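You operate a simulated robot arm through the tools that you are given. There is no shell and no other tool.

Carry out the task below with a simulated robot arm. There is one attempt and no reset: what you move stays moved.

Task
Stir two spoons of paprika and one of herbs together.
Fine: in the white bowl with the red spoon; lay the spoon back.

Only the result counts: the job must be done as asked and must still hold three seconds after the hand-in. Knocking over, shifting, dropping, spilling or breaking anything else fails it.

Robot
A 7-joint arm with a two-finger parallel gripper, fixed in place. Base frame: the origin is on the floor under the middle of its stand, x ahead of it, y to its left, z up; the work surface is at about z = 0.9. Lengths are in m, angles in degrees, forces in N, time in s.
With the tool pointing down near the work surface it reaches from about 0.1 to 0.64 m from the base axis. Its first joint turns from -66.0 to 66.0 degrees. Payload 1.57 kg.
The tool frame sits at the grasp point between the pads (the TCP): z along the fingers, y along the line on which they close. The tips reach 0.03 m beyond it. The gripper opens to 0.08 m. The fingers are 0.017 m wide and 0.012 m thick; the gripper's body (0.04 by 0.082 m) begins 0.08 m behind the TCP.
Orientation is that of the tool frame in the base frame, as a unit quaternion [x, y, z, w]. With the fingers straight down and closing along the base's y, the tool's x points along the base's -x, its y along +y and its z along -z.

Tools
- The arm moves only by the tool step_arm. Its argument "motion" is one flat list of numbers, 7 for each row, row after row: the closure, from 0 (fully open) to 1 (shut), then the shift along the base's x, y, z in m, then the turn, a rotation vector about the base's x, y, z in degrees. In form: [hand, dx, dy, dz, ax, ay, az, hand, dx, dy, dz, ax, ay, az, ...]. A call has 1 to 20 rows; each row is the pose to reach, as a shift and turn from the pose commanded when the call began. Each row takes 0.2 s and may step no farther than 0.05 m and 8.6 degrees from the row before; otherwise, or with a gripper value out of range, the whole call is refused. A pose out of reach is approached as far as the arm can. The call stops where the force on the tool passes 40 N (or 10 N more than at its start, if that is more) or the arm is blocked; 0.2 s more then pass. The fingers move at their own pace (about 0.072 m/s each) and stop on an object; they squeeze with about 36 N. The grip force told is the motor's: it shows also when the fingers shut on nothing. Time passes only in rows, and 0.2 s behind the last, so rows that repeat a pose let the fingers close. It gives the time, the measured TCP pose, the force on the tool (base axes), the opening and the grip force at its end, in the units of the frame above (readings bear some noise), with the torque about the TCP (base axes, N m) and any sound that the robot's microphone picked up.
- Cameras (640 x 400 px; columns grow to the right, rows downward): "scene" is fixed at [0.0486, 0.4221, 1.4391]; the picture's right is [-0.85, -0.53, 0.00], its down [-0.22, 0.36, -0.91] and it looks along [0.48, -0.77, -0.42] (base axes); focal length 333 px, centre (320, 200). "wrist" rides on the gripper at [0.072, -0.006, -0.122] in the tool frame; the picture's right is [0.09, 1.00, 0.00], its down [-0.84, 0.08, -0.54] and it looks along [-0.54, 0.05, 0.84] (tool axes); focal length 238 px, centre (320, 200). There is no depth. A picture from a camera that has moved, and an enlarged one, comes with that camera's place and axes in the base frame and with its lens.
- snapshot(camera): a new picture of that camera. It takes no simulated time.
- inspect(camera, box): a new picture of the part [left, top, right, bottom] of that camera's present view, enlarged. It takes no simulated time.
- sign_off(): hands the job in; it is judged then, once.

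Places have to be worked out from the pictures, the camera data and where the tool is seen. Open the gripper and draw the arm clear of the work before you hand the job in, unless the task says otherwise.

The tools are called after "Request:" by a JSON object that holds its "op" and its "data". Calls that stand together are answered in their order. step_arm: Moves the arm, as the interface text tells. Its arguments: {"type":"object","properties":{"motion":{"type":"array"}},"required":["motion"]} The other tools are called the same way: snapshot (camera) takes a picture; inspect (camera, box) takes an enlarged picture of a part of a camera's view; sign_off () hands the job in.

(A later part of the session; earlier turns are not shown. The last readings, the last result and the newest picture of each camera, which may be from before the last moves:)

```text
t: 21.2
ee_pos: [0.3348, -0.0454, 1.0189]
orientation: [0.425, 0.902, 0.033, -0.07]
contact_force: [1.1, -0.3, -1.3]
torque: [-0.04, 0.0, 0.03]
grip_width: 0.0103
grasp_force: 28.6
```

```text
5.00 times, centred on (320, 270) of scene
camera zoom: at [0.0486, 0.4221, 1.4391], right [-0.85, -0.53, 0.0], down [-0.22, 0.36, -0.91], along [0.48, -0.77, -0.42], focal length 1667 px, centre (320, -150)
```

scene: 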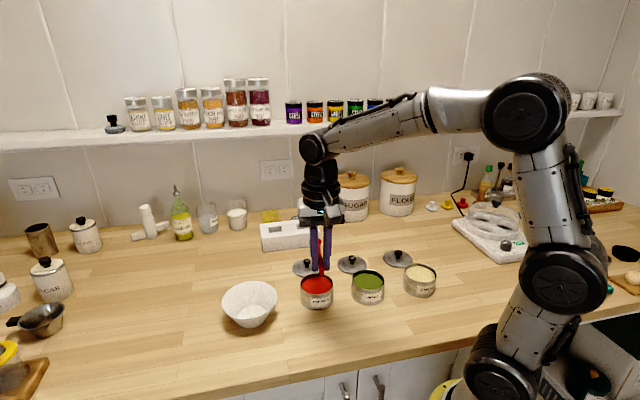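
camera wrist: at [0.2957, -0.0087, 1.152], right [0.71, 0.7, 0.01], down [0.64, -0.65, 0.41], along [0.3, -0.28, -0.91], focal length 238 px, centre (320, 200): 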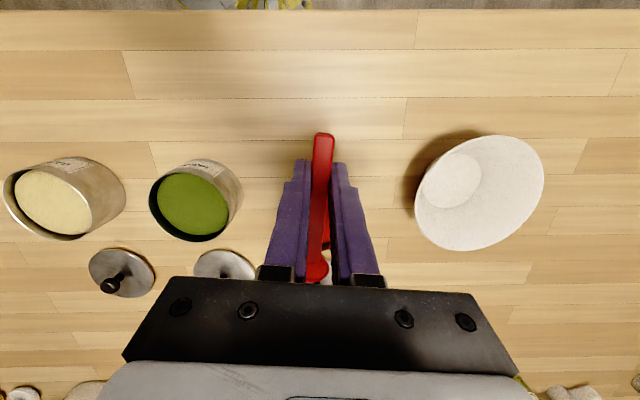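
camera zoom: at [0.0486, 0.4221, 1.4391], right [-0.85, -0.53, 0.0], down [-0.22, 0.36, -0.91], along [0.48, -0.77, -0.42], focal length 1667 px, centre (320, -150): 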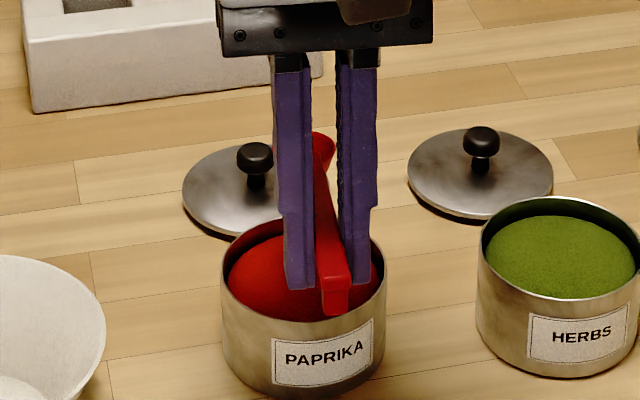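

The cup looks filled level with paprika. I'll carry it smoothly to the bowl centre, near (0.460, 0.031), and stay above the rim.

Request:
{"op": "step_arm", "data": {"motion": [1, 0.004, 0.0066, 0.002, 0, 0, 0, 1, 0.0121, 0.0198, 0.005, 0, 0, 0, 1, 0.0226, 0.0369, 0.005, 0, 0, 0, 1, 0.0339, 0.0553, 0.005, 0, 0, 0, 1, 0.0469, 0.0764, 0.005, 0, 0, 0, 1, 0.0582, 0.0948, 0.005, 0, 0, 0, 1, 0.0687, 0.1119, 0.002, 0, 0, 0, 1, 0.0768, 0.1251, -0.005, 0, 0, 0, 1, 0.0808, 0.1317, -0.012, 0, 0, 0, 1, 0.0808, 0.1317, -0.0167, 0, 0, 0]}}

Request:
{"op": "snapshot", "data": {"camera": "wrist"}}

Request:
{"op": "inspect", "data": {"camera": "scene", "box": [200, 240, 300, 340]}}

Request:
{"op": "inspect", "data": {"camera": "wrist", "box": [280, 200, 370, 290]}}

```text
t: 23.4
ee_pos: [0.4164, 0.0876, 1.0022]
orientation: [0.425, 0.902, 0.034, -0.071]
contact_force: [0.7, 0.2, -0.3]
torque: [0.04, 0.02, -0.03]
grip_width: 0.0104
grasp_force: 28.2
```

```text
taken
camera wrist: at [0.3768, 0.123, 1.135], right [0.71, 0.7, 0.02], down [0.64, -0.65, 0.41], along [0.3, -0.28, -0.91], focal length 238 px, centre (320, 200)
```

wrist: 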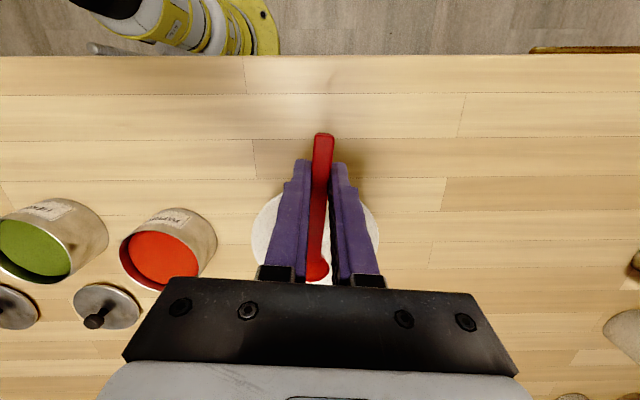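

```text
4.00 times, centred on (250, 290) of scene
camera zoom: at [0.0486, 0.4221, 1.4391], right [-0.85, -0.53, 0.0], down [-0.22, 0.36, -0.91], along [0.48, -0.77, -0.42], focal length 1334 px, centre (600, -160)
```

zoom: 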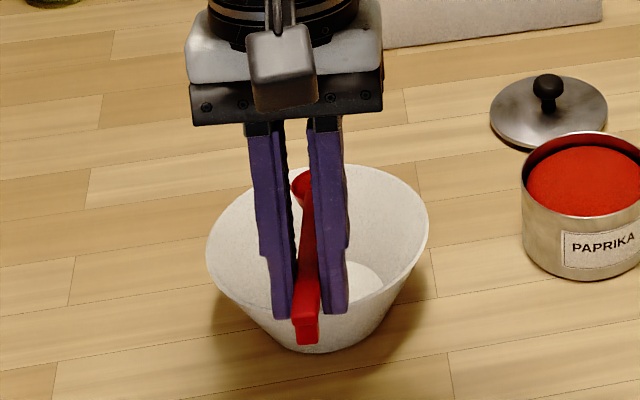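

```text
4.44 times, centred on (325, 245) of wrist
camera zoom: at [0.3768, 0.123, 1.135], right [0.71, 0.7, 0.02], down [0.64, -0.65, 0.41], along [0.3, -0.28, -0.91], focal length 1059 px, centre (298, 0)
```

zoom: 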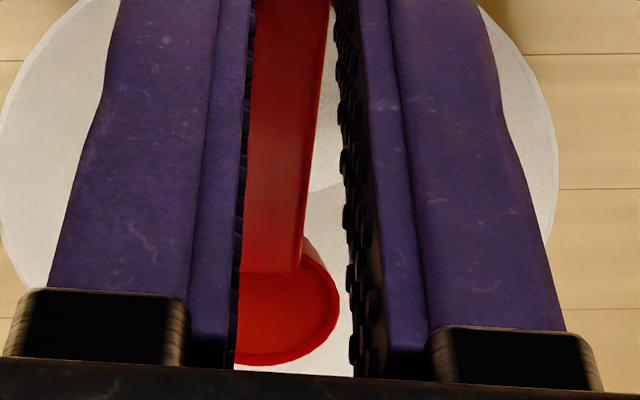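

Request:
{"op": "inspect", "data": {"camera": "scene", "box": [263, 272, 293, 302]}}

Request:
{"op": "inspect", "data": {"camera": "wrist", "box": [300, 245, 340, 290]}}

Request:
{"op": "inspect", "data": {"camera": "scene", "box": [300, 260, 340, 310]}}

```text
13.33 times, centred on (278, 287) of scene
camera zoom: at [0.0486, 0.4221, 1.4391], right [-0.85, -0.53, 0.0], down [-0.22, 0.36, -0.91], along [0.48, -0.77, -0.42], focal length 4445 px, centre (880, -960)
```

zoom: 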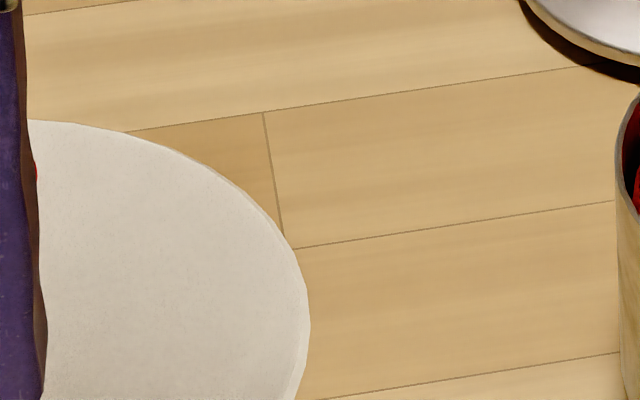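

```text
8.89 times, centred on (320, 268) of wrist
camera zoom: at [0.3768, 0.123, 1.135], right [0.71, 0.7, 0.02], down [0.64, -0.65, 0.41], along [0.3, -0.28, -0.91], focal length 2119 px, centre (320, -400)
```

zoom: 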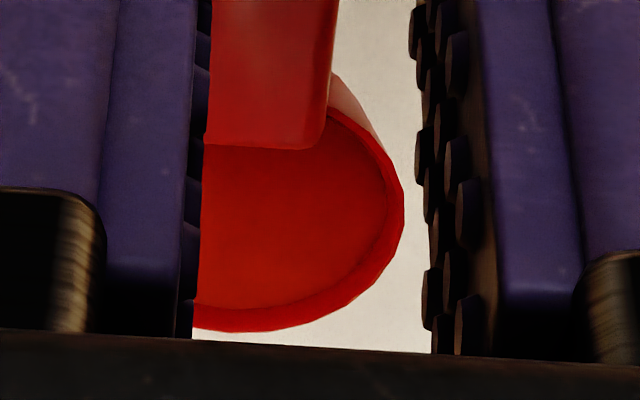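

```text
8.00 times, centred on (320, 285) of scene
camera zoom: at [0.0486, 0.4221, 1.4391], right [-0.85, -0.53, 0.0], down [-0.22, 0.36, -0.91], along [0.48, -0.77, -0.42], focal length 2667 px, centre (320, -480)
```

zoom: 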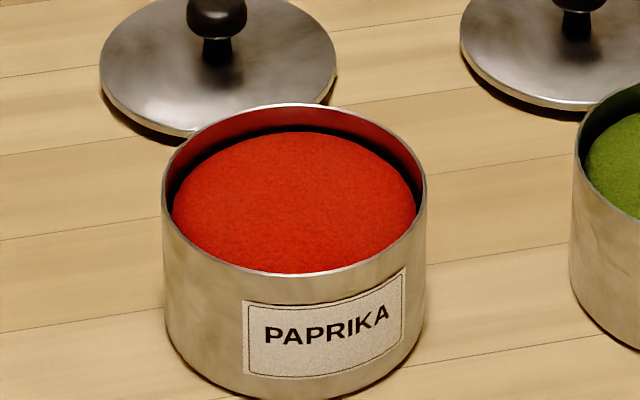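

I zoomed into the wrong spot; the cup is near (245, 286) in the scene view.

Request:
{"op": "inspect", "data": {"camera": "scene", "box": [232, 272, 260, 300]}}

```text
14.29 times, centred on (246, 286) of scene
camera zoom: at [0.0486, 0.4221, 1.4391], right [-0.85, -0.53, 0.0], down [-0.22, 0.36, -0.91], along [0.48, -0.77, -0.42], focal length 4763 px, centre (1377, -1029)
```

zoom: 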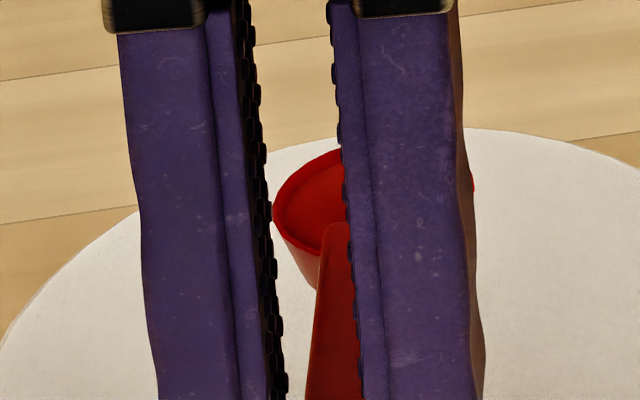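

The close-up shows a flat fill of paprika inside the cup rim, so the spoon is loaded and over the middle of the bowl. I'll start rolling it about its axis with the cup held in place.

Request:
{"op": "step_arm", "data": {"motion": [1, -0.002, -0.0016, -0.0002, 5.09, -6.18, 0, 1, -0.0039, -0.0032, -0.0007, 10.18, -12.35, 0, 1, -0.0058, -0.0048, -0.0016, 15.26, -18.53, 0, 1, -0.0076, -0.0062, -0.0028, 20.35, -24.7, 0, 1, -0.0092, -0.0076, -0.0043, 25.44, -30.88, 0, 1, -0.0106, -0.0087, -0.0061, 30.53, -37.06, 0, 1, -0.0118, -0.0097, -0.0082, 35.62, -43.23, 0, 1, -0.0128, -0.0106, -0.0104, 40.7, -49.41, 0]}}

Request:
{"op": "snapshot", "data": {"camera": "scene"}}

Request:
{"op": "snapshot", "data": {"camera": "wrist"}}

Request:
{"op": "inspect", "data": {"camera": "scene", "box": [210, 250, 290, 330]}}

```text
t: 25.2
ee_pos: [0.4024, 0.0744, 0.9917]
orientation: [0.323, 0.781, 0.507, 0.168]
contact_force: [-0.8, -0.4, 0.5]
torque: [-0.02, 0.04, 0.02]
grip_width: 0.0104
grasp_force: 28.6
```

```text
taken
```

scene: 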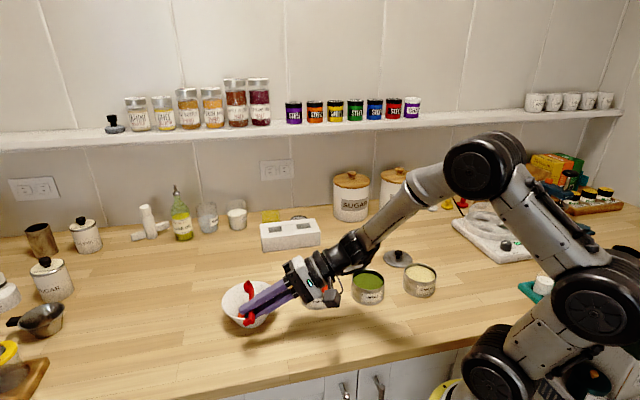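

```text
taken
camera wrist: at [0.2751, 0.0389, 1.0444], right [0.27, 0.34, 0.9], down [0.32, -0.91, 0.25], along [0.91, 0.22, -0.35], focal length 238 px, centre (320, 200)
```

wrist: 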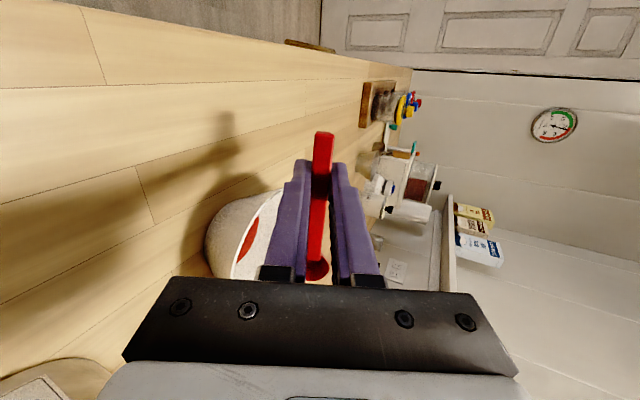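

```text
5.00 times, centred on (250, 290) of scene
camera zoom: at [0.0486, 0.4221, 1.4391], right [-0.85, -0.53, 0.0], down [-0.22, 0.36, -0.91], along [0.48, -0.77, -0.42], focal length 1667 px, centre (670, -250)
```

zoom: 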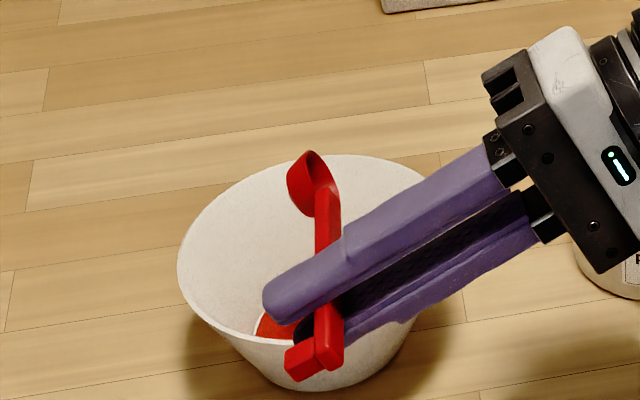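

Red powder is now visible in the bowl. I'll look closely at whether the cup is empty and what's in the bowl.

Request:
{"op": "inspect", "data": {"camera": "scene", "box": [235, 272, 265, 302]}}

Request:
{"op": "inspect", "data": {"camera": "wrist", "box": [200, 180, 340, 290]}}

Request:
{"op": "inspect", "data": {"camera": "scene", "box": [280, 240, 400, 320]}}

```text
13.33 times, centred on (250, 287) of scene
camera zoom: at [0.0486, 0.4221, 1.4391], right [-0.85, -0.53, 0.0], down [-0.22, 0.36, -0.91], along [0.48, -0.77, -0.42], focal length 4445 px, centre (1253, -960)
```

zoom: 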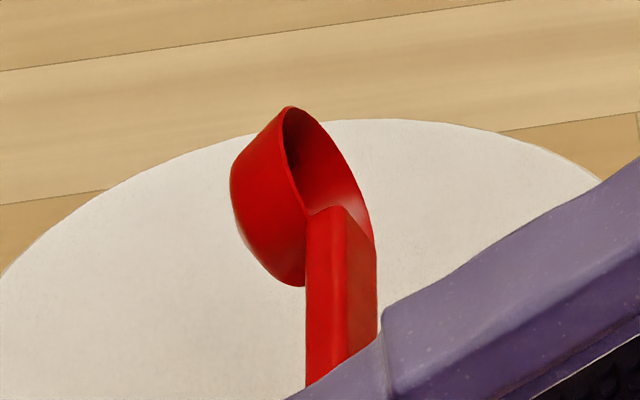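

```text
3.64 times, centred on (270, 235) of wrist
camera zoom: at [0.2751, 0.0389, 1.0444], right [0.27, 0.34, 0.9], down [0.32, -0.91, 0.25], along [0.91, 0.22, -0.35], focal length 867 px, centre (502, 73)
```

zoom: 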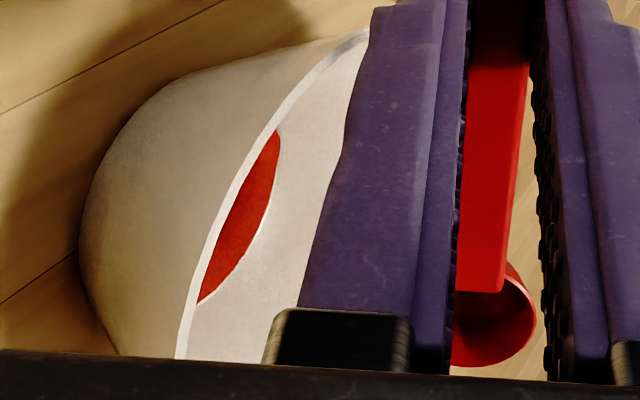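

```text
5.00 times, centred on (340, 280) of scene
camera zoom: at [0.0486, 0.4221, 1.4391], right [-0.85, -0.53, 0.0], down [-0.22, 0.36, -0.91], along [0.48, -0.77, -0.42], focal length 1667 px, centre (220, -200)
```

zoom: 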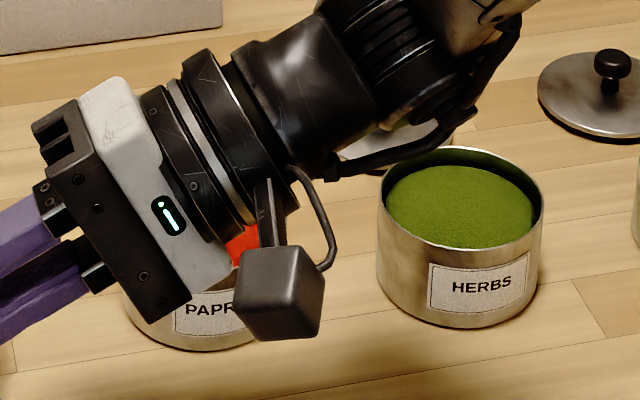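

The cup looks empty and the paprika is in the bowl. I'll roll a bit further to 80° to drop any residue, then roll back upright over the bowl.

Request:
{"op": "step_arm", "data": {"motion": [1, -0.0008, -0.0006, -0.0024, 5.09, -6.18, 0, 1, -0.0012, -0.001, -0.0049, 10.18, -12.35, 0, 1, -0.0012, -0.001, -0.0049, 10.18, -12.35, 0, 1, -0.0008, -0.0006, -0.0024, 5.09, -6.18, 0, 1, 0, 0, 0, 0, 0, 0, 1, 0.001, 0.0009, 0.0022, -5.09, 6.18, 0, 1, 0.0022, 0.0019, 0.0043, -10.18, 12.35, 0, 1, 0.0036, 0.003, 0.0061, -15.26, 18.53, 0, 1, 0.0052, 0.0044, 0.0076, -20.35, 24.7, 0, 1, 0.007, 0.0058, 0.0088, -25.44, 30.88, 0, 1, 0.0089, 0.0074, 0.0097, -30.53, 37.06, 0, 1, 0.0108, 0.009, 0.0102, -35.62, 43.23, 0, 1, 0.0128, 0.0106, 0.0104, -40.7, 49.41, 0, 1, 0.0128, 0.0106, 0.0154, -40.7, 49.41, 0]}}

Request:
{"op": "snapshot", "data": {"camera": "wrist"}}

Request:
{"op": "inspect", "data": {"camera": "wrist", "box": [300, 245, 340, 290]}}

Request:
{"op": "inspect", "data": {"camera": "scene", "box": [210, 260, 290, 340]}}

```text
t: 28.2
ee_pos: [0.4147, 0.0866, 1.0068]
orientation: [0.425, 0.902, 0.033, -0.07]
contact_force: [-0.4, 0.1, -0.6]
torque: [-0.01, 0.02, -0.04]
grip_width: 0.0104
grasp_force: 28.2
```

```text
taken
camera wrist: at [0.3761, 0.1226, 1.1403], right [0.71, 0.7, 0.01], down [0.64, -0.65, 0.41], along [0.29, -0.28, -0.91], focal length 238 px, centre (320, 200)
```

wrist: 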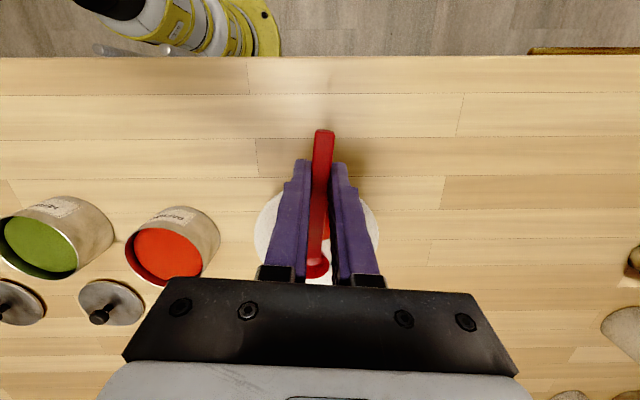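

```text
8.89 times, centred on (320, 268) of wrist
camera zoom: at [0.3761, 0.1226, 1.1403], right [0.71, 0.7, 0.01], down [0.64, -0.65, 0.41], along [0.29, -0.28, -0.91], focal length 2119 px, centre (320, -400)
```

zoom: 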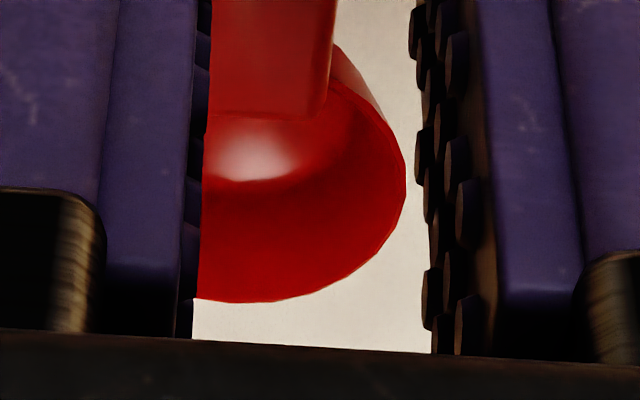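

```text
5.00 times, centred on (250, 300) of scene
camera zoom: at [0.0486, 0.4221, 1.4391], right [-0.85, -0.53, 0.0], down [-0.22, 0.36, -0.91], along [0.48, -0.77, -0.42], focal length 1667 px, centre (670, -300)
```

zoom: 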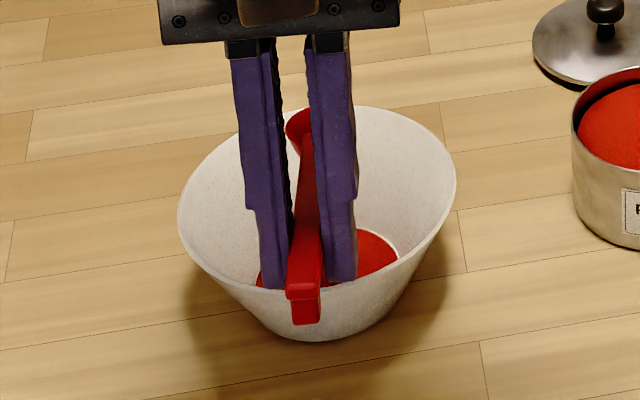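

The highlight in the cup confirms it's now empty, so one full spoonful went in. The spoon seems to have drifted a few mm in the grip, so I'll re-measure it before the second scoop.

Request:
{"op": "inspect", "data": {"camera": "wrist", "box": [295, 120, 345, 170]}}

Request:
{"op": "inspect", "data": {"camera": "scene", "box": [230, 275, 265, 330]}}

```text
8.00 times, centred on (320, 145) of wrist
camera zoom: at [0.3761, 0.1226, 1.1403], right [0.71, 0.7, 0.01], down [0.64, -0.65, 0.41], along [0.29, -0.28, -0.91], focal length 1907 px, centre (320, 640)
```

zoom: 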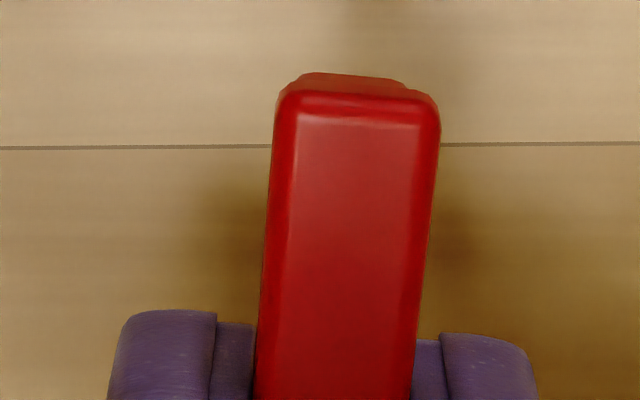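

```text
7.27 times, centred on (248, 302) of scene
camera zoom: at [0.0486, 0.4221, 1.4391], right [-0.85, -0.53, 0.0], down [-0.22, 0.36, -0.91], along [0.48, -0.77, -0.42], focal length 2425 px, centre (847, -546)
```

zoom: 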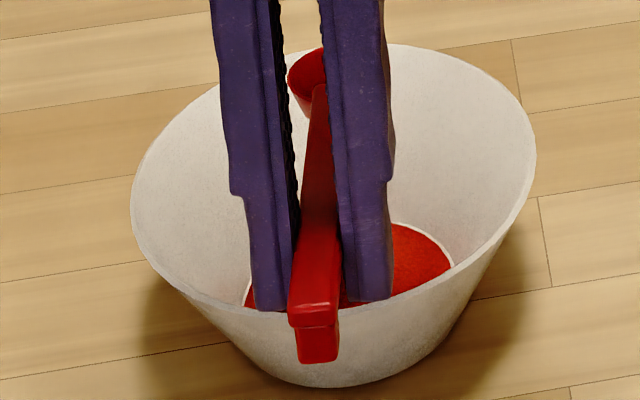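

I now estimate the cup centre 72 mm ahead of the TCP and 5 mm below it, with the spoon pitched 5° up relative to the hand. I'll return to the paprika (centre near 0.375, -0.093) and pitch to about 40° above it.

Request:
{"op": "step_arm", "data": {"motion": [1, -0.006, -0.0086, 0.003, 0, 0, 0, 1, -0.02, -0.0285, 0.005, 0, 0, 0, 1, -0.036, -0.0512, 0.005, 0, 0, 0, 1, -0.052, -0.074, 0.005, 0, 0, 0, 1, -0.068, -0.0968, 0.005, 0, 0, 0, 1, -0.08, -0.1138, 0.003, 0, 0, 0, 1, -0.0858, -0.1221, 0.001, 0, 0, 0, 1, -0.0841, -0.1241, 0.0057, 5.56, 4.58, 0, 1, -0.0818, -0.127, 0.0099, 11.12, 9.16, 0, 1, -0.0788, -0.1306, 0.0136, 16.67, 13.74, 0, 1, -0.0753, -0.1348, 0.0177, 22.23, 18.32, 0, 1, -0.0712, -0.1399, 0.021, 27.79, 22.9, 0, 1, -0.0712, -0.1399, 0.021, 27.79, 22.9, 0]}}

Request:
{"op": "inspect", "data": {"camera": "scene", "box": [290, 250, 345, 305]}}

Request:
{"op": "inspect", "data": {"camera": "wrist", "box": [290, 190, 360, 290]}}

```text
t: 31.0
ee_pos: [0.3444, -0.054, 1.0272]
orientation: [0.394, 0.835, 0.164, -0.346]
contact_force: [-0.1, 0.8, -0.4]
torque: [0.01, 0.01, 0.0]
grip_width: 0.0104
grasp_force: 28.6
```

```text
7.27 times, centred on (318, 278) of scene
camera zoom: at [0.0486, 0.4221, 1.4391], right [-0.85, -0.53, 0.0], down [-0.22, 0.36, -0.91], along [0.48, -0.77, -0.42], focal length 2425 px, centre (338, -364)
```

zoom: 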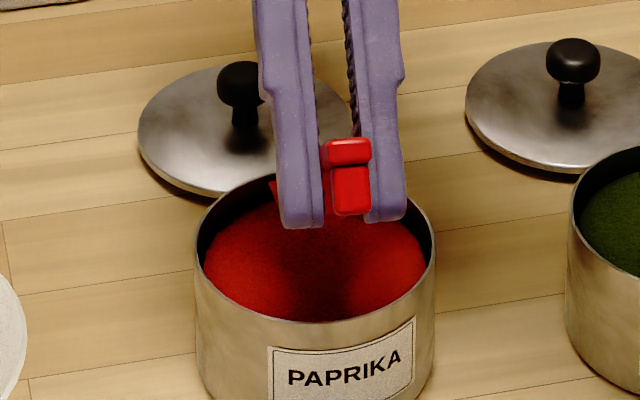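

```text
4.00 times, centred on (325, 240) of wrist
camera zoom: at [0.3609, -0.0851, 1.1665], right [0.73, 0.68, 0.07], down [0.68, -0.7, -0.21], along [-0.1, 0.2, -0.98], focal length 953 px, centre (300, 40)
```

zoom: 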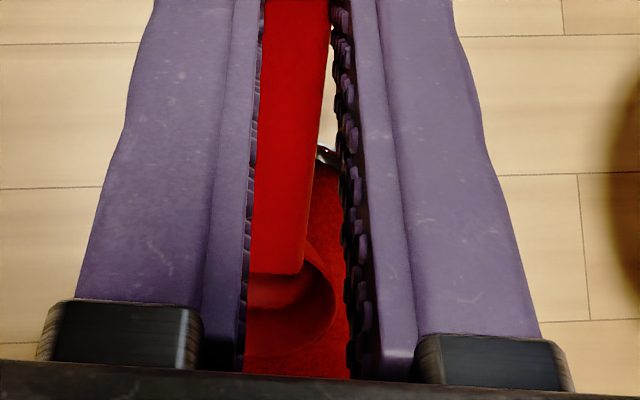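

The cup is positioned over the paprika with clearance to the near rim. I'll lower gently in stages and keep the force small.

Request:
{"op": "step_arm", "data": {"motion": [1, 0, 0, -0.012, 0, 0, 0, 1, 0, 0, -0.024, 0, 0, 0, 1, 0, 0, -0.03, 0, 0, 0, 1, 0, 0, -0.034, 0, 0, 0]}}

Request:
{"op": "inspect", "data": {"camera": "wrist", "box": [290, 190, 360, 290]}}

```text
t: 32.0
ee_pos: [0.3445, -0.0527, 0.9944]
orientation: [0.395, 0.835, 0.164, -0.345]
contact_force: [-0.4, 0.7, 3.3]
torque: [-0.11, -0.09, -0.04]
grip_width: 0.0106
grasp_force: 28.6
```

```text
4.00 times, centred on (325, 240) of wrist
camera zoom: at [0.3611, -0.0848, 1.1329], right [0.73, 0.68, 0.07], down [0.68, -0.7, -0.21], along [-0.09, 0.2, -0.98], focal length 953 px, centre (300, 40)
```

zoom: 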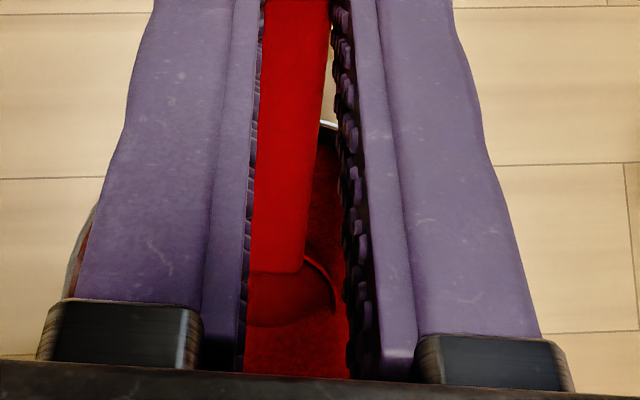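

Only 3 N, and the powder covers the front lip of the cup. I'll go a few millimetres deeper while watching the force.

Request:
{"op": "step_arm", "data": {"motion": [1, 0, 0, -0.002, 0, 0, 0, 1, 0, 0, -0.004, 0, 0, 0, 1, 0, 0, -0.005, 0, 0, 0]}}

Request:
{"op": "inspect", "data": {"camera": "wrist", "box": [290, 190, 360, 290]}}

```text
t: 32.8
ee_pos: [0.3443, -0.0521, 0.9901]
orientation: [0.394, 0.836, 0.164, -0.345]
contact_force: [-3.6, 4.7, 16.3]
torque: [-0.29, -0.24, -0.01]
grip_width: 0.0104
grasp_force: 28.6
```

```text
4.00 times, centred on (325, 240) of wrist
camera zoom: at [0.3606, -0.0843, 1.1284], right [0.73, 0.68, 0.07], down [0.68, -0.7, -0.21], along [-0.1, 0.2, -0.98], focal length 953 px, centre (300, 40)
```

zoom: 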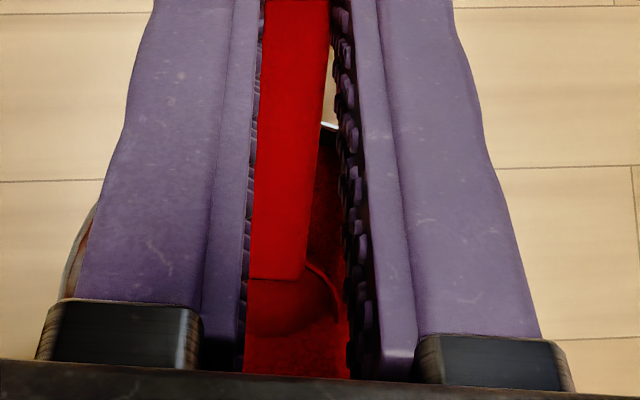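

The powder now covers the cup mouth up to its centre and the resistance is 16 N. I'll back off 2 mm, sweep forward while levelling, and lift out.

Request:
{"op": "step_arm", "data": {"motion": [1, 0, 0, 0.002, 0, 0, 0, 1, -0.001, 0.0012, -0.0023, -3.86, -3.18, 0, 1, -0.0017, 0.0021, -0.007, -7.72, -6.36, 0, 1, -0.0015, 0.0019, -0.011, -11.57, -9.54, 0, 1, -0.0024, 0.0029, -0.0143, -15.43, -12.72, 0, 1, -0.0048, 0.0059, -0.0162, -20.83, -17.17, 0, 1, -0.0073, 0.0088, -0.0155, -26.24, -21.63, 0, 1, -0.0095, 0.0116, -0.0109, -30.86, -25.44, 0, 1, -0.0095, 0.0116, 0.0001, -30.86, -25.44, 0, 1, -0.0095, 0.0116, 0.0121, -30.86, -25.44, 0]}}

Request:
{"op": "snapshot", "data": {"camera": "wrist"}}

Request:
{"op": "inspect", "data": {"camera": "wrist", "box": [300, 245, 340, 290]}}

Request:
{"op": "inspect", "data": {"camera": "scene", "box": [290, 240, 350, 310]}}

```text
t: 35.0
ee_pos: [0.3358, -0.0428, 1.0014]
orientation: [0.426, 0.904, 0.018, -0.039]
contact_force: [0.3, 0.4, 0.3]
torque: [0.02, 0.03, 0.0]
grip_width: 0.0106
grasp_force: 29.0
```

```text
taken
camera wrist: at [0.2898, 0.0012, 1.1304], right [0.71, 0.7, 0.01], down [0.62, -0.63, 0.47], along [0.34, -0.33, -0.88], focal length 238 px, centre (320, 200)
```

wrist: 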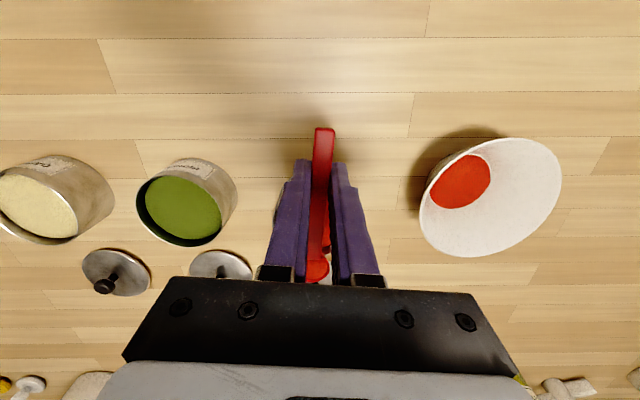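

```text
8.89 times, centred on (320, 268) of wrist
camera zoom: at [0.2898, 0.0012, 1.1304], right [0.71, 0.7, 0.01], down [0.62, -0.63, 0.47], along [0.34, -0.33, -0.88], focal length 2119 px, centre (320, -400)
```

zoom: 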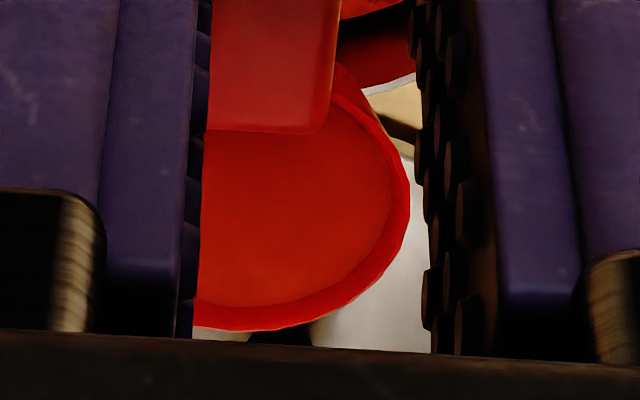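

```text
5.71 times, centred on (320, 275) of scene
camera zoom: at [0.0486, 0.4221, 1.4391], right [-0.85, -0.53, 0.0], down [-0.22, 0.36, -0.91], along [0.48, -0.77, -0.42], focal length 1905 px, centre (320, -229)
```

zoom: 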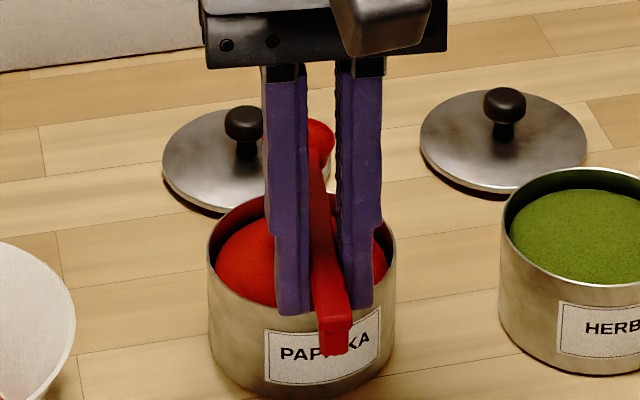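

The cup is filled level again. I'll carry it smoothly to the bowl centre.

Request:
{"op": "step_arm", "data": {"motion": [1, 0.004, 0.0063, 0.002, 0, 0, 0, 1, 0.0123, 0.0192, 0.004, 0, 0, 0, 1, 0.0229, 0.0359, 0.005, 0, 0, 0, 1, 0.0344, 0.0539, 0.005, 0, 0, 0, 1, 0.0474, 0.0744, 0.005, 0, 0, 0, 1, 0.0589, 0.0924, 0.005, 0, 0, 0, 1, 0.0695, 0.109, 0.003, 0, 0, 0, 1, 0.0777, 0.1219, 0, 0, 0, 0, 1, 0.0818, 0.1283, -0.004, 0, 0, 0, 1, 0.0818, 0.1283, -0.006, 0, 0, 0]}}

Request:
{"op": "snapshot", "data": {"camera": "wrist"}}

Request:
{"op": "inspect", "data": {"camera": "scene", "box": [210, 260, 290, 340]}}

```text
t: 37.2
ee_pos: [0.4167, 0.0875, 0.9958]
orientation: [0.427, 0.903, 0.02, -0.039]
contact_force: [-0.6, 0.6, -1.1]
torque: [-0.01, 0.02, -0.01]
grip_width: 0.0104
grasp_force: 28.6
```

```text
taken
camera wrist: at [0.3719, 0.1297, 1.1243], right [0.71, 0.7, 0.01], down [0.62, -0.63, 0.47], along [0.34, -0.33, -0.88], focal length 238 px, centre (320, 200)
```

wrist: 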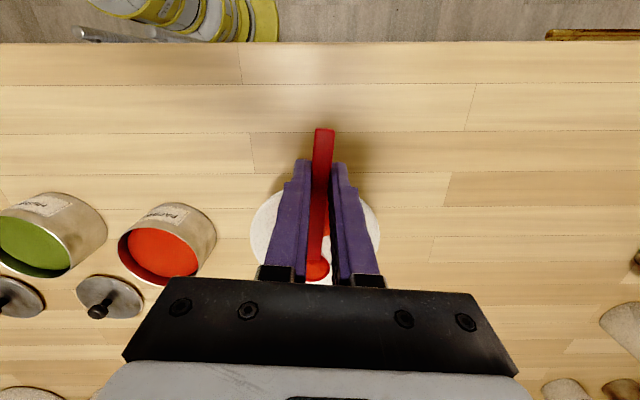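

```text
5.00 times, centred on (250, 300) of scene
camera zoom: at [0.0486, 0.4221, 1.4391], right [-0.85, -0.53, 0.0], down [-0.22, 0.36, -0.91], along [0.48, -0.77, -0.42], focal length 1667 px, centre (670, -300)
```

zoom: 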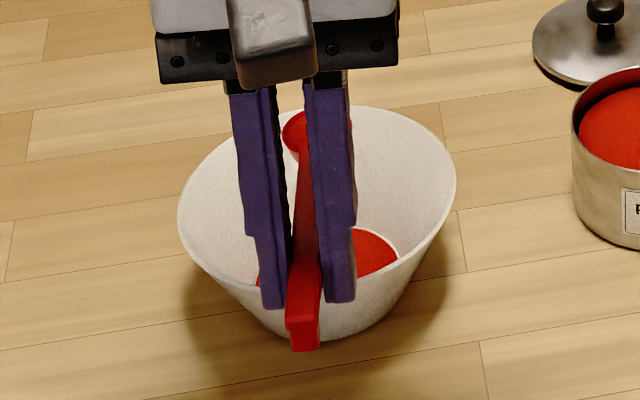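

The loaded cup is over the bowl in the same spot as before. I'll roll to 80°, pause, and roll back.

Request:
{"op": "step_arm", "data": {"motion": [1, -0.0012, -0.001, -0.0001, 5.09, -6.18, 0, 1, -0.0024, -0.002, -0.0004, 10.18, -12.35, 0, 1, -0.0036, -0.003, -0.001, 15.26, -18.53, 0, 1, -0.0047, -0.0039, -0.0017, 20.35, -24.7, 0, 1, -0.0057, -0.0047, -0.0027, 25.44, -30.88, 0, 1, -0.0066, -0.0054, -0.0038, 30.53, -37.06, 0, 1, -0.0074, -0.0061, -0.0051, 35.62, -43.23, 0, 1, -0.008, -0.0066, -0.0065, 40.7, -49.41, 0, 1, -0.0084, -0.007, -0.0079, 45.79, -55.58, 0, 1, -0.0087, -0.0072, -0.0095, 50.88, -61.76, 0, 1, -0.0087, -0.0072, -0.0095, 50.88, -61.76, 0]}}

Request:
{"op": "inspect", "data": {"camera": "scene", "box": [210, 250, 290, 330]}}

Request:
{"op": "inspect", "data": {"camera": "wrist", "box": [200, 120, 360, 290]}}

```text
t: 39.6
ee_pos: [0.4073, 0.079, 0.9853]
orientation: [0.301, 0.704, 0.596, 0.245]
contact_force: [0.5, 0.3, 0.2]
torque: [0.03, -0.03, 0.01]
grip_width: 0.0105
grasp_force: 28.6
```

```text
5.00 times, centred on (250, 290) of scene
camera zoom: at [0.0486, 0.4221, 1.4391], right [-0.85, -0.53, 0.0], down [-0.22, 0.36, -0.91], along [0.48, -0.77, -0.42], focal length 1667 px, centre (670, -250)
```

zoom: 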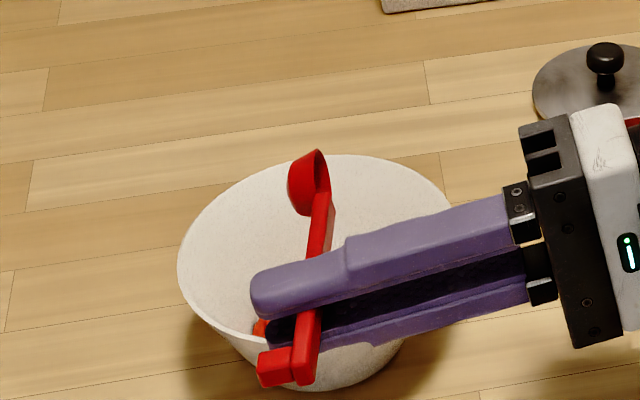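

```text
2.35 times, centred on (280, 205) of wrist
camera zoom: at [0.2703, 0.0454, 1.0023], right [0.07, 0.17, 0.98], down [0.21, -0.96, 0.16], along [0.97, 0.2, -0.1], focal length 561 px, centre (414, 188)
```

zoom: 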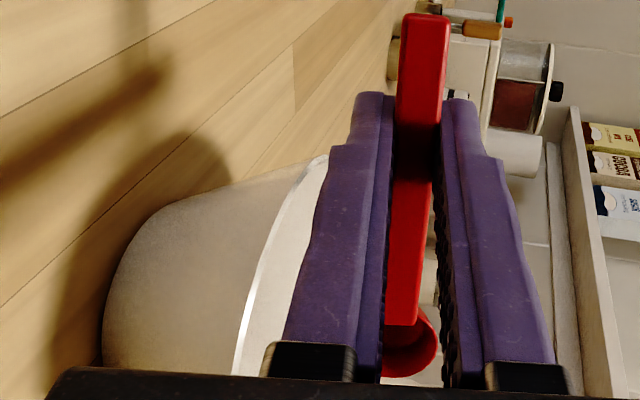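

The cup is tipped fully sideways and looks empty. I'll roll back upright and check the spoon and bowl.

Request:
{"op": "step_arm", "data": {"motion": [1, 0.0003, 0.0002, 0.0016, -5.09, 6.18, 0, 1, 0.0007, 0.0006, 0.003, -10.18, 12.35, 0, 1, 0.0013, 0.0011, 0.0044, -15.26, 18.53, 0, 1, 0.0021, 0.0018, 0.0057, -20.35, 24.7, 0, 1, 0.003, 0.0025, 0.0068, -25.44, 30.88, 0, 1, 0.004, 0.0033, 0.0078, -30.53, 37.06, 0, 1, 0.0051, 0.0042, 0.0085, -35.62, 43.23, 0, 1, 0.0063, 0.0052, 0.0091, -40.7, 49.41, 0, 1, 0.0075, 0.0062, 0.0094, -45.79, 55.58, 0, 1, 0.0087, 0.0072, 0.0095, -50.88, 61.76, 0, 1, 0.0087, 0.0072, 0.0145, -50.88, 61.76, 0]}}

Request:
{"op": "inspect", "data": {"camera": "wrist", "box": [300, 245, 340, 290]}}

Request:
{"op": "inspect", "data": {"camera": "wrist", "box": [295, 120, 345, 170]}}

Request:
{"op": "inspect", "data": {"camera": "scene", "box": [230, 275, 265, 330]}}

```text
t: 42.0
ee_pos: [0.4176, 0.0864, 1.0002]
orientation: [0.426, 0.904, 0.017, -0.039]
contact_force: [-0.6, 0.4, 0.8]
torque: [-0.04, 0.01, 0.0]
grip_width: 0.0105
grasp_force: 28.9
```

```text
8.89 times, centred on (320, 268) of wrist
camera zoom: at [0.3718, 0.1299, 1.1292], right [0.71, 0.7, 0.01], down [0.62, -0.63, 0.47], along [0.33, -0.33, -0.88], focal length 2119 px, centre (320, -400)
```

zoom: 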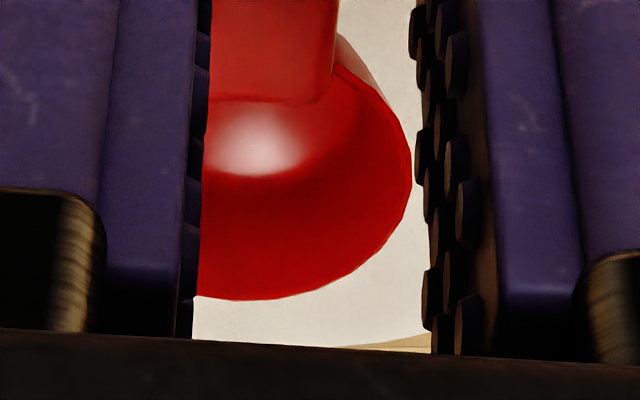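

```text
8.00 times, centred on (320, 145) of wrist
camera zoom: at [0.3718, 0.1299, 1.1292], right [0.71, 0.7, 0.01], down [0.62, -0.63, 0.47], along [0.33, -0.33, -0.88], focal length 1907 px, centre (320, 640)
```

zoom: 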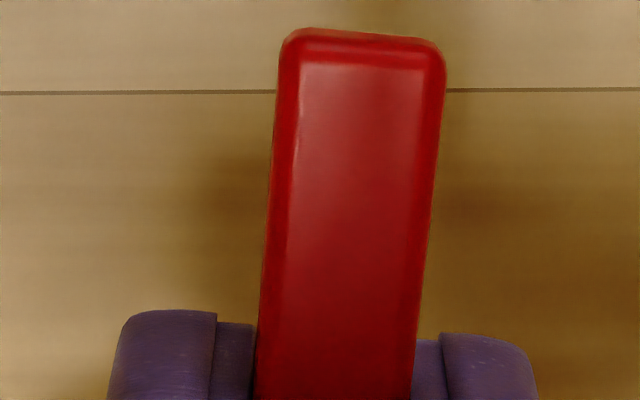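

```text
7.27 times, centred on (248, 302) of scene
camera zoom: at [0.0486, 0.4221, 1.4391], right [-0.85, -0.53, 0.0], down [-0.22, 0.36, -0.91], along [0.48, -0.77, -0.42], focal length 2425 px, centre (847, -546)
```

zoom: 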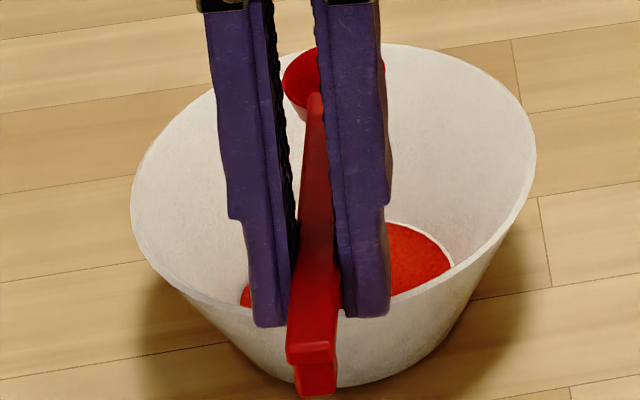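

Two paprika spoonfuls are in and the cup is empty. Next is herbs, centred near (0.279, -0.168). I'll carry the spoon there and pitch it tip-down above the tin.

Request:
{"op": "step_arm", "data": {"motion": [1, -0.012, -0.0134, 0.006, 0, 0, 0, 1, -0.04, -0.0444, 0.01, 0, 0, 0, 1, -0.07, -0.0776, 0.01, 0, 0, 0, 1, -0.1, -0.1109, 0.01, 0, 0, 0, 1, -0.13, -0.1442, 0.01, 0, 0, 0, 1, -0.16, -0.1774, 0.008, 0, 0, 0, 1, -0.175, -0.194, 0.004, 0, 0, 0, 1, -0.181, -0.2007, 0.001, 0, 0, 0, 1, -0.1798, -0.2022, 0.0057, 6.18, 5.09, 0, 1, -0.1778, -0.2046, 0.011, 12.35, 10.18, 0, 1, -0.175, -0.208, 0.0158, 18.53, 15.26, 0, 1, -0.1716, -0.2121, 0.0199, 24.7, 20.35, 0, 1, -0.1675, -0.2171, 0.0231, 30.88, 25.44, 0, 1, -0.1675, -0.2171, 0.0231, 30.88, 25.44, 0]}}

Request:
{"op": "snapshot", "data": {"camera": "wrist"}}

Request:
{"op": "inspect", "data": {"camera": "scene", "box": [335, 240, 405, 310]}}

Request:
{"op": "inspect", "data": {"camera": "wrist", "box": [260, 180, 380, 290]}}

```text
t: 45.0
ee_pos: [0.2492, -0.13, 1.0241]
orientation: [0.394, 0.836, 0.164, -0.346]
contact_force: [0.0, 0.1, -0.6]
torque: [0.0, 0.01, 0.02]
grip_width: 0.0102
grasp_force: 28.1
```

```text
taken
camera wrist: at [0.2652, -0.1617, 1.1618], right [0.73, 0.68, 0.07], down [0.68, -0.7, -0.21], along [-0.1, 0.2, -0.98], focal length 238 px, centre (320, 200)
```

wrist: 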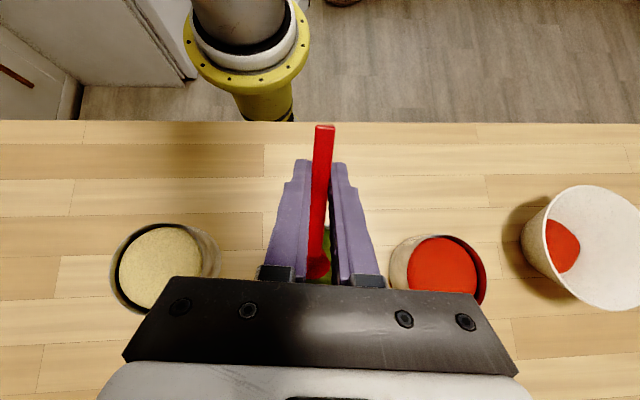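

```text
5.71 times, centred on (370, 275) of scene
camera zoom: at [0.0486, 0.4221, 1.4391], right [-0.85, -0.53, 0.0], down [-0.22, 0.36, -0.91], along [0.48, -0.77, -0.42], focal length 1905 px, centre (34, -229)
```

zoom: 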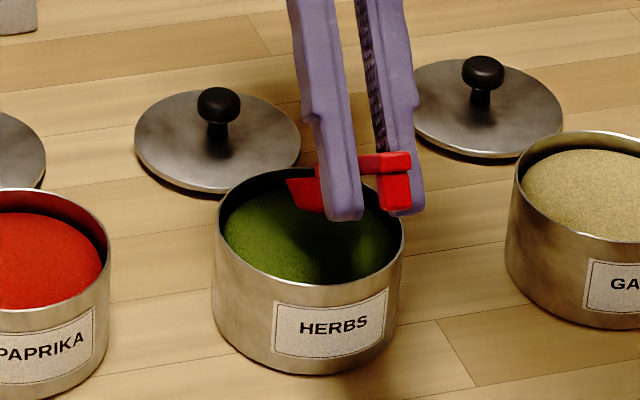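

```text
3.64 times, centred on (320, 235) of wrist
camera zoom: at [0.2652, -0.1617, 1.1618], right [0.73, 0.68, 0.07], down [0.68, -0.7, -0.21], along [-0.1, 0.2, -0.98], focal length 867 px, centre (320, 73)
```

zoom: 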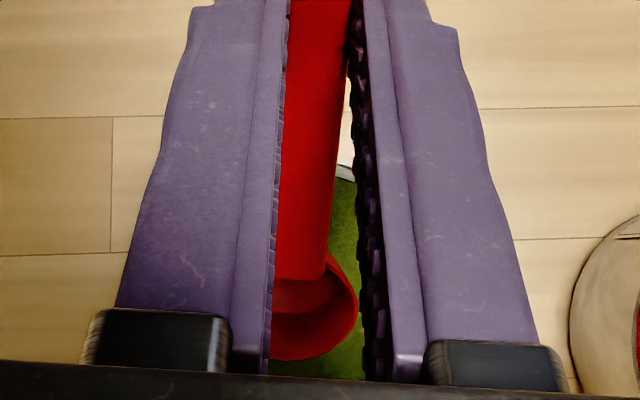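

The cup is about 7 mm short of the herb tin's centre and 5 mm to the right. I'll correct part of that and lower gently into the herbs.

Request:
{"op": "step_arm", "data": {"motion": [1, 0.0056, -0.0006, 0, 0, 0, 0, 1, 0.0056, -0.0006, -0.012, 0, 0, 0, 1, 0.0056, -0.0006, -0.022, 0, 0, 0, 1, 0.0056, -0.0006, -0.03, 0, 0, 0, 1, 0.0056, -0.0006, -0.034, 0, 0, 0]}}

Request:
{"op": "inspect", "data": {"camera": "wrist", "box": [290, 190, 360, 290]}}

Request:
{"op": "inspect", "data": {"camera": "scene", "box": [335, 240, 405, 310]}}

```text
t: 46.2
ee_pos: [0.2544, -0.1304, 0.9904]
orientation: [0.394, 0.836, 0.163, -0.344]
contact_force: [-0.8, -0.2, 8.9]
torque: [-0.28, -0.2, -0.03]
grip_width: 0.0106
grasp_force: 28.9
```

```text
4.00 times, centred on (325, 240) of wrist
camera zoom: at [0.2708, -0.1624, 1.1285], right [0.73, 0.68, 0.07], down [0.68, -0.7, -0.21], along [-0.09, 0.19, -0.98], focal length 953 px, centre (300, 40)
```

zoom: 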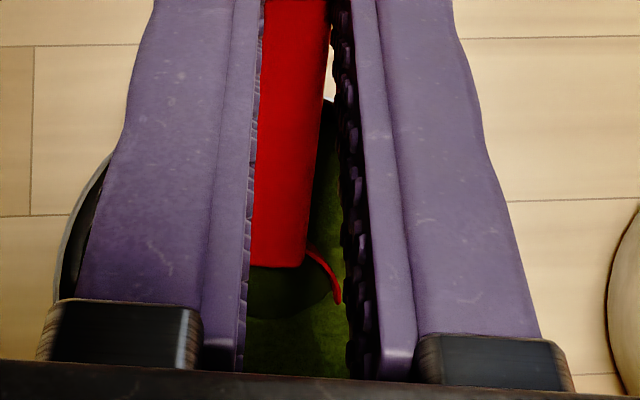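

```text
5.71 times, centred on (370, 275) of scene
camera zoom: at [0.0485, 0.4222, 1.4391], right [-0.85, -0.53, 0.0], down [-0.22, 0.36, -0.91], along [0.48, -0.77, -0.42], focal length 1905 px, centre (34, -229)
```

zoom: 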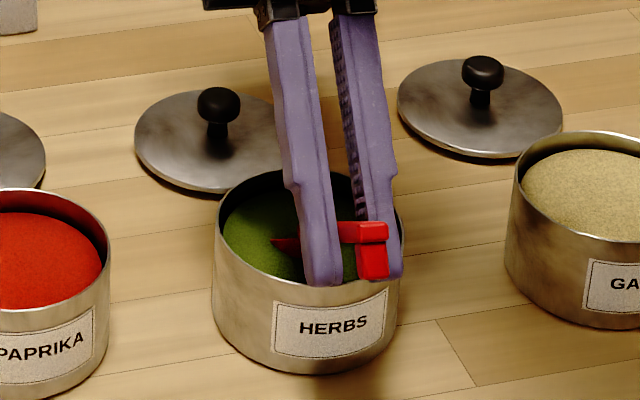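

Herbs cover most of the cup mouth at 9 N. I'll sweep forward while levelling and lift out.

Request:
{"op": "step_arm", "data": {"motion": [1, 0, 0, 0.001, 0, 0, 0, 1, -0.0007, 0.0008, -0.0031, -3.86, -3.18, 0, 1, -0.0012, 0.0015, -0.0076, -7.72, -6.36, 0, 1, -0.0014, 0.0017, -0.0114, -11.57, -9.54, 0, 1, -0.002, 0.0024, -0.0135, -15.43, -12.72, 0, 1, -0.0041, 0.005, -0.0149, -20.83, -17.17, 0, 1, -0.0063, 0.0076, -0.0138, -26.24, -21.63, 0, 1, -0.0084, 0.0102, -0.0087, -30.86, -25.44, 0, 1, -0.0084, 0.0102, 0.0033, -30.86, -25.44, 0, 1, -0.0084, 0.0102, 0.0143, -30.86, -25.44, 0]}}

Request:
{"op": "snapshot", "data": {"camera": "wrist"}}

Request:
{"op": "inspect", "data": {"camera": "wrist", "box": [300, 245, 340, 290]}}

Request:
{"op": "inspect", "data": {"camera": "scene", "box": [335, 230, 405, 310]}}

```text
t: 48.4
ee_pos: [0.2466, -0.1207, 1.0042]
orientation: [0.426, 0.904, 0.019, -0.037]
contact_force: [-0.4, 0.1, 0.1]
torque: [0.03, 0.0, 0.03]
grip_width: 0.0107
grasp_force: 28.0
```

```text
taken
camera wrist: at [0.2013, -0.0777, 1.133], right [0.71, 0.7, 0.01], down [0.62, -0.63, 0.47], along [0.34, -0.33, -0.88], focal length 238 px, centre (320, 200)
```

wrist: 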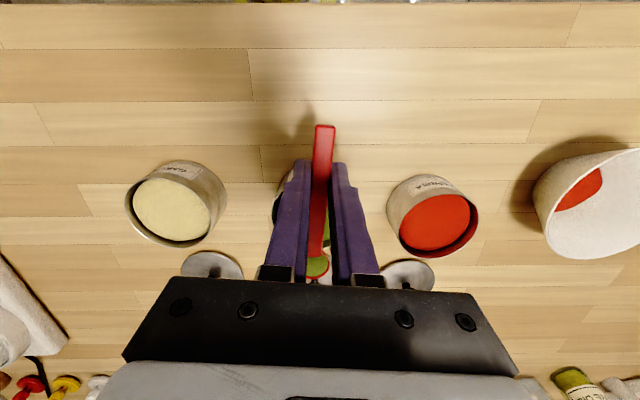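

```text
8.89 times, centred on (320, 268) of wrist
camera zoom: at [0.2013, -0.0777, 1.133], right [0.71, 0.7, 0.01], down [0.62, -0.63, 0.47], along [0.34, -0.33, -0.88], focal length 2119 px, centre (320, -400)
```

zoom: 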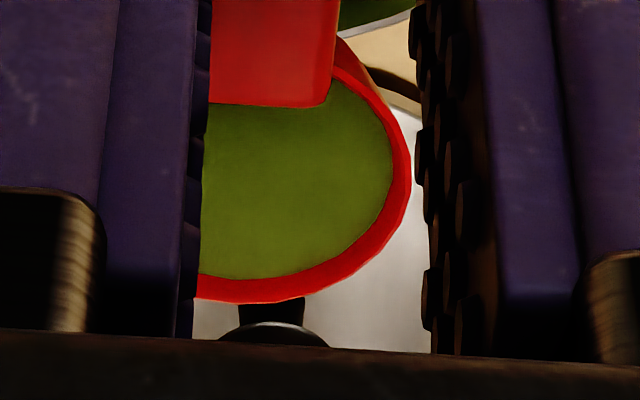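

```text
5.00 times, centred on (370, 270) of scene
camera zoom: at [0.0486, 0.4221, 1.4391], right [-0.85, -0.53, 0.0], down [-0.22, 0.36, -0.91], along [0.48, -0.77, -0.42], focal length 1667 px, centre (70, -150)
```

zoom: 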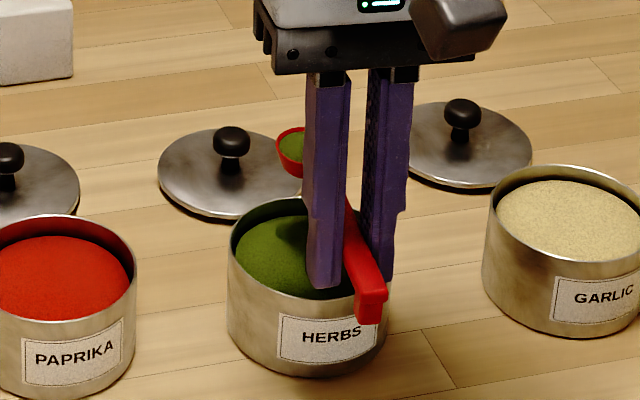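

The cup is full of herbs. I'll carry it smoothly to the bowl.

Request:
{"op": "step_arm", "data": {"motion": [1, 0.0035, 0.0041, 0.002, 0, 0, 0, 1, 0.0121, 0.0143, 0.003, 0, 0, 0, 1, 0.026, 0.0306, 0.003, 0, 0, 0, 1, 0.0433, 0.051, 0.003, 0, 0, 0, 1, 0.0623, 0.0734, 0.003, 0, 0, 0, 1, 0.0813, 0.0958, 0.003, 0, 0, 0, 1, 0.1003, 0.1182, 0.003, 0, 0, 0, 1, 0.1194, 0.1406, 0.003, 0, 0, 0, 1, 0.1367, 0.161, 0.003, 0, 0, 0, 1, 0.1505, 0.1773, 0.002, 0, 0, 0, 1, 0.1626, 0.1916, 0, 0, 0, 0, 1, 0.1695, 0.1997, -0.004, 0, 0, 0, 1, 0.173, 0.2038, -0.008, 0, 0, 0, 1, 0.173, 0.2038, -0.01, 0, 0, 0]}}

Request:
{"op": "snapshot", "data": {"camera": "wrist"}}

Request:
{"op": "inspect", "data": {"camera": "scene", "box": [210, 260, 290, 340]}}

```text
t: 51.4
ee_pos: [0.4199, 0.0839, 0.9944]
orientation: [0.426, 0.904, 0.019, -0.038]
contact_force: [0.1, 0.2, -0.7]
torque: [-0.01, 0.0, 0.01]
grip_width: 0.0105
grasp_force: 28.5
```

```text
taken
camera wrist: at [0.3745, 0.1262, 1.1229], right [0.71, 0.7, 0.01], down [0.62, -0.63, 0.47], along [0.34, -0.33, -0.88], focal length 238 px, centre (320, 200)
```

wrist: 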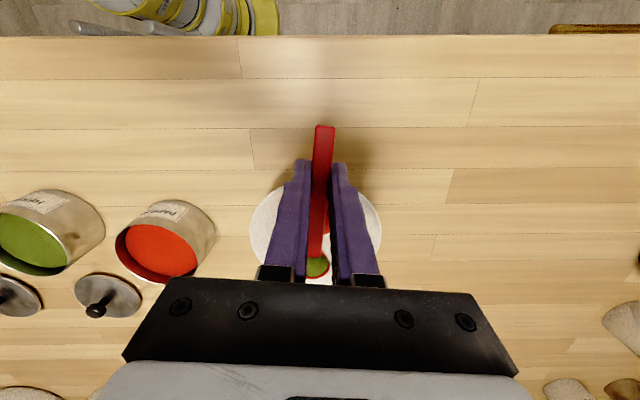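

```text
5.00 times, centred on (250, 300) of scene
camera zoom: at [0.0486, 0.4221, 1.4391], right [-0.85, -0.53, 0.0], down [-0.22, 0.36, -0.91], along [0.48, -0.77, -0.42], focal length 1667 px, centre (670, -300)
```

zoom: 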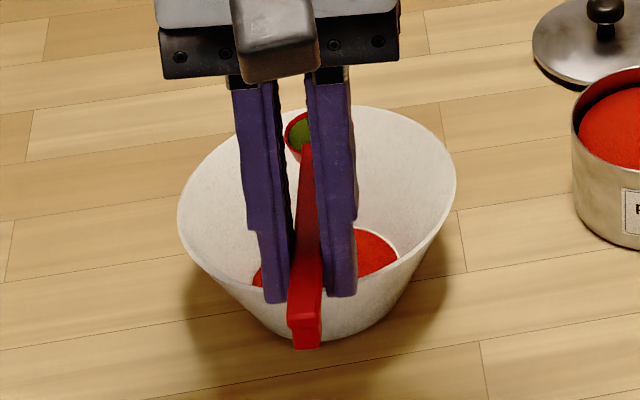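

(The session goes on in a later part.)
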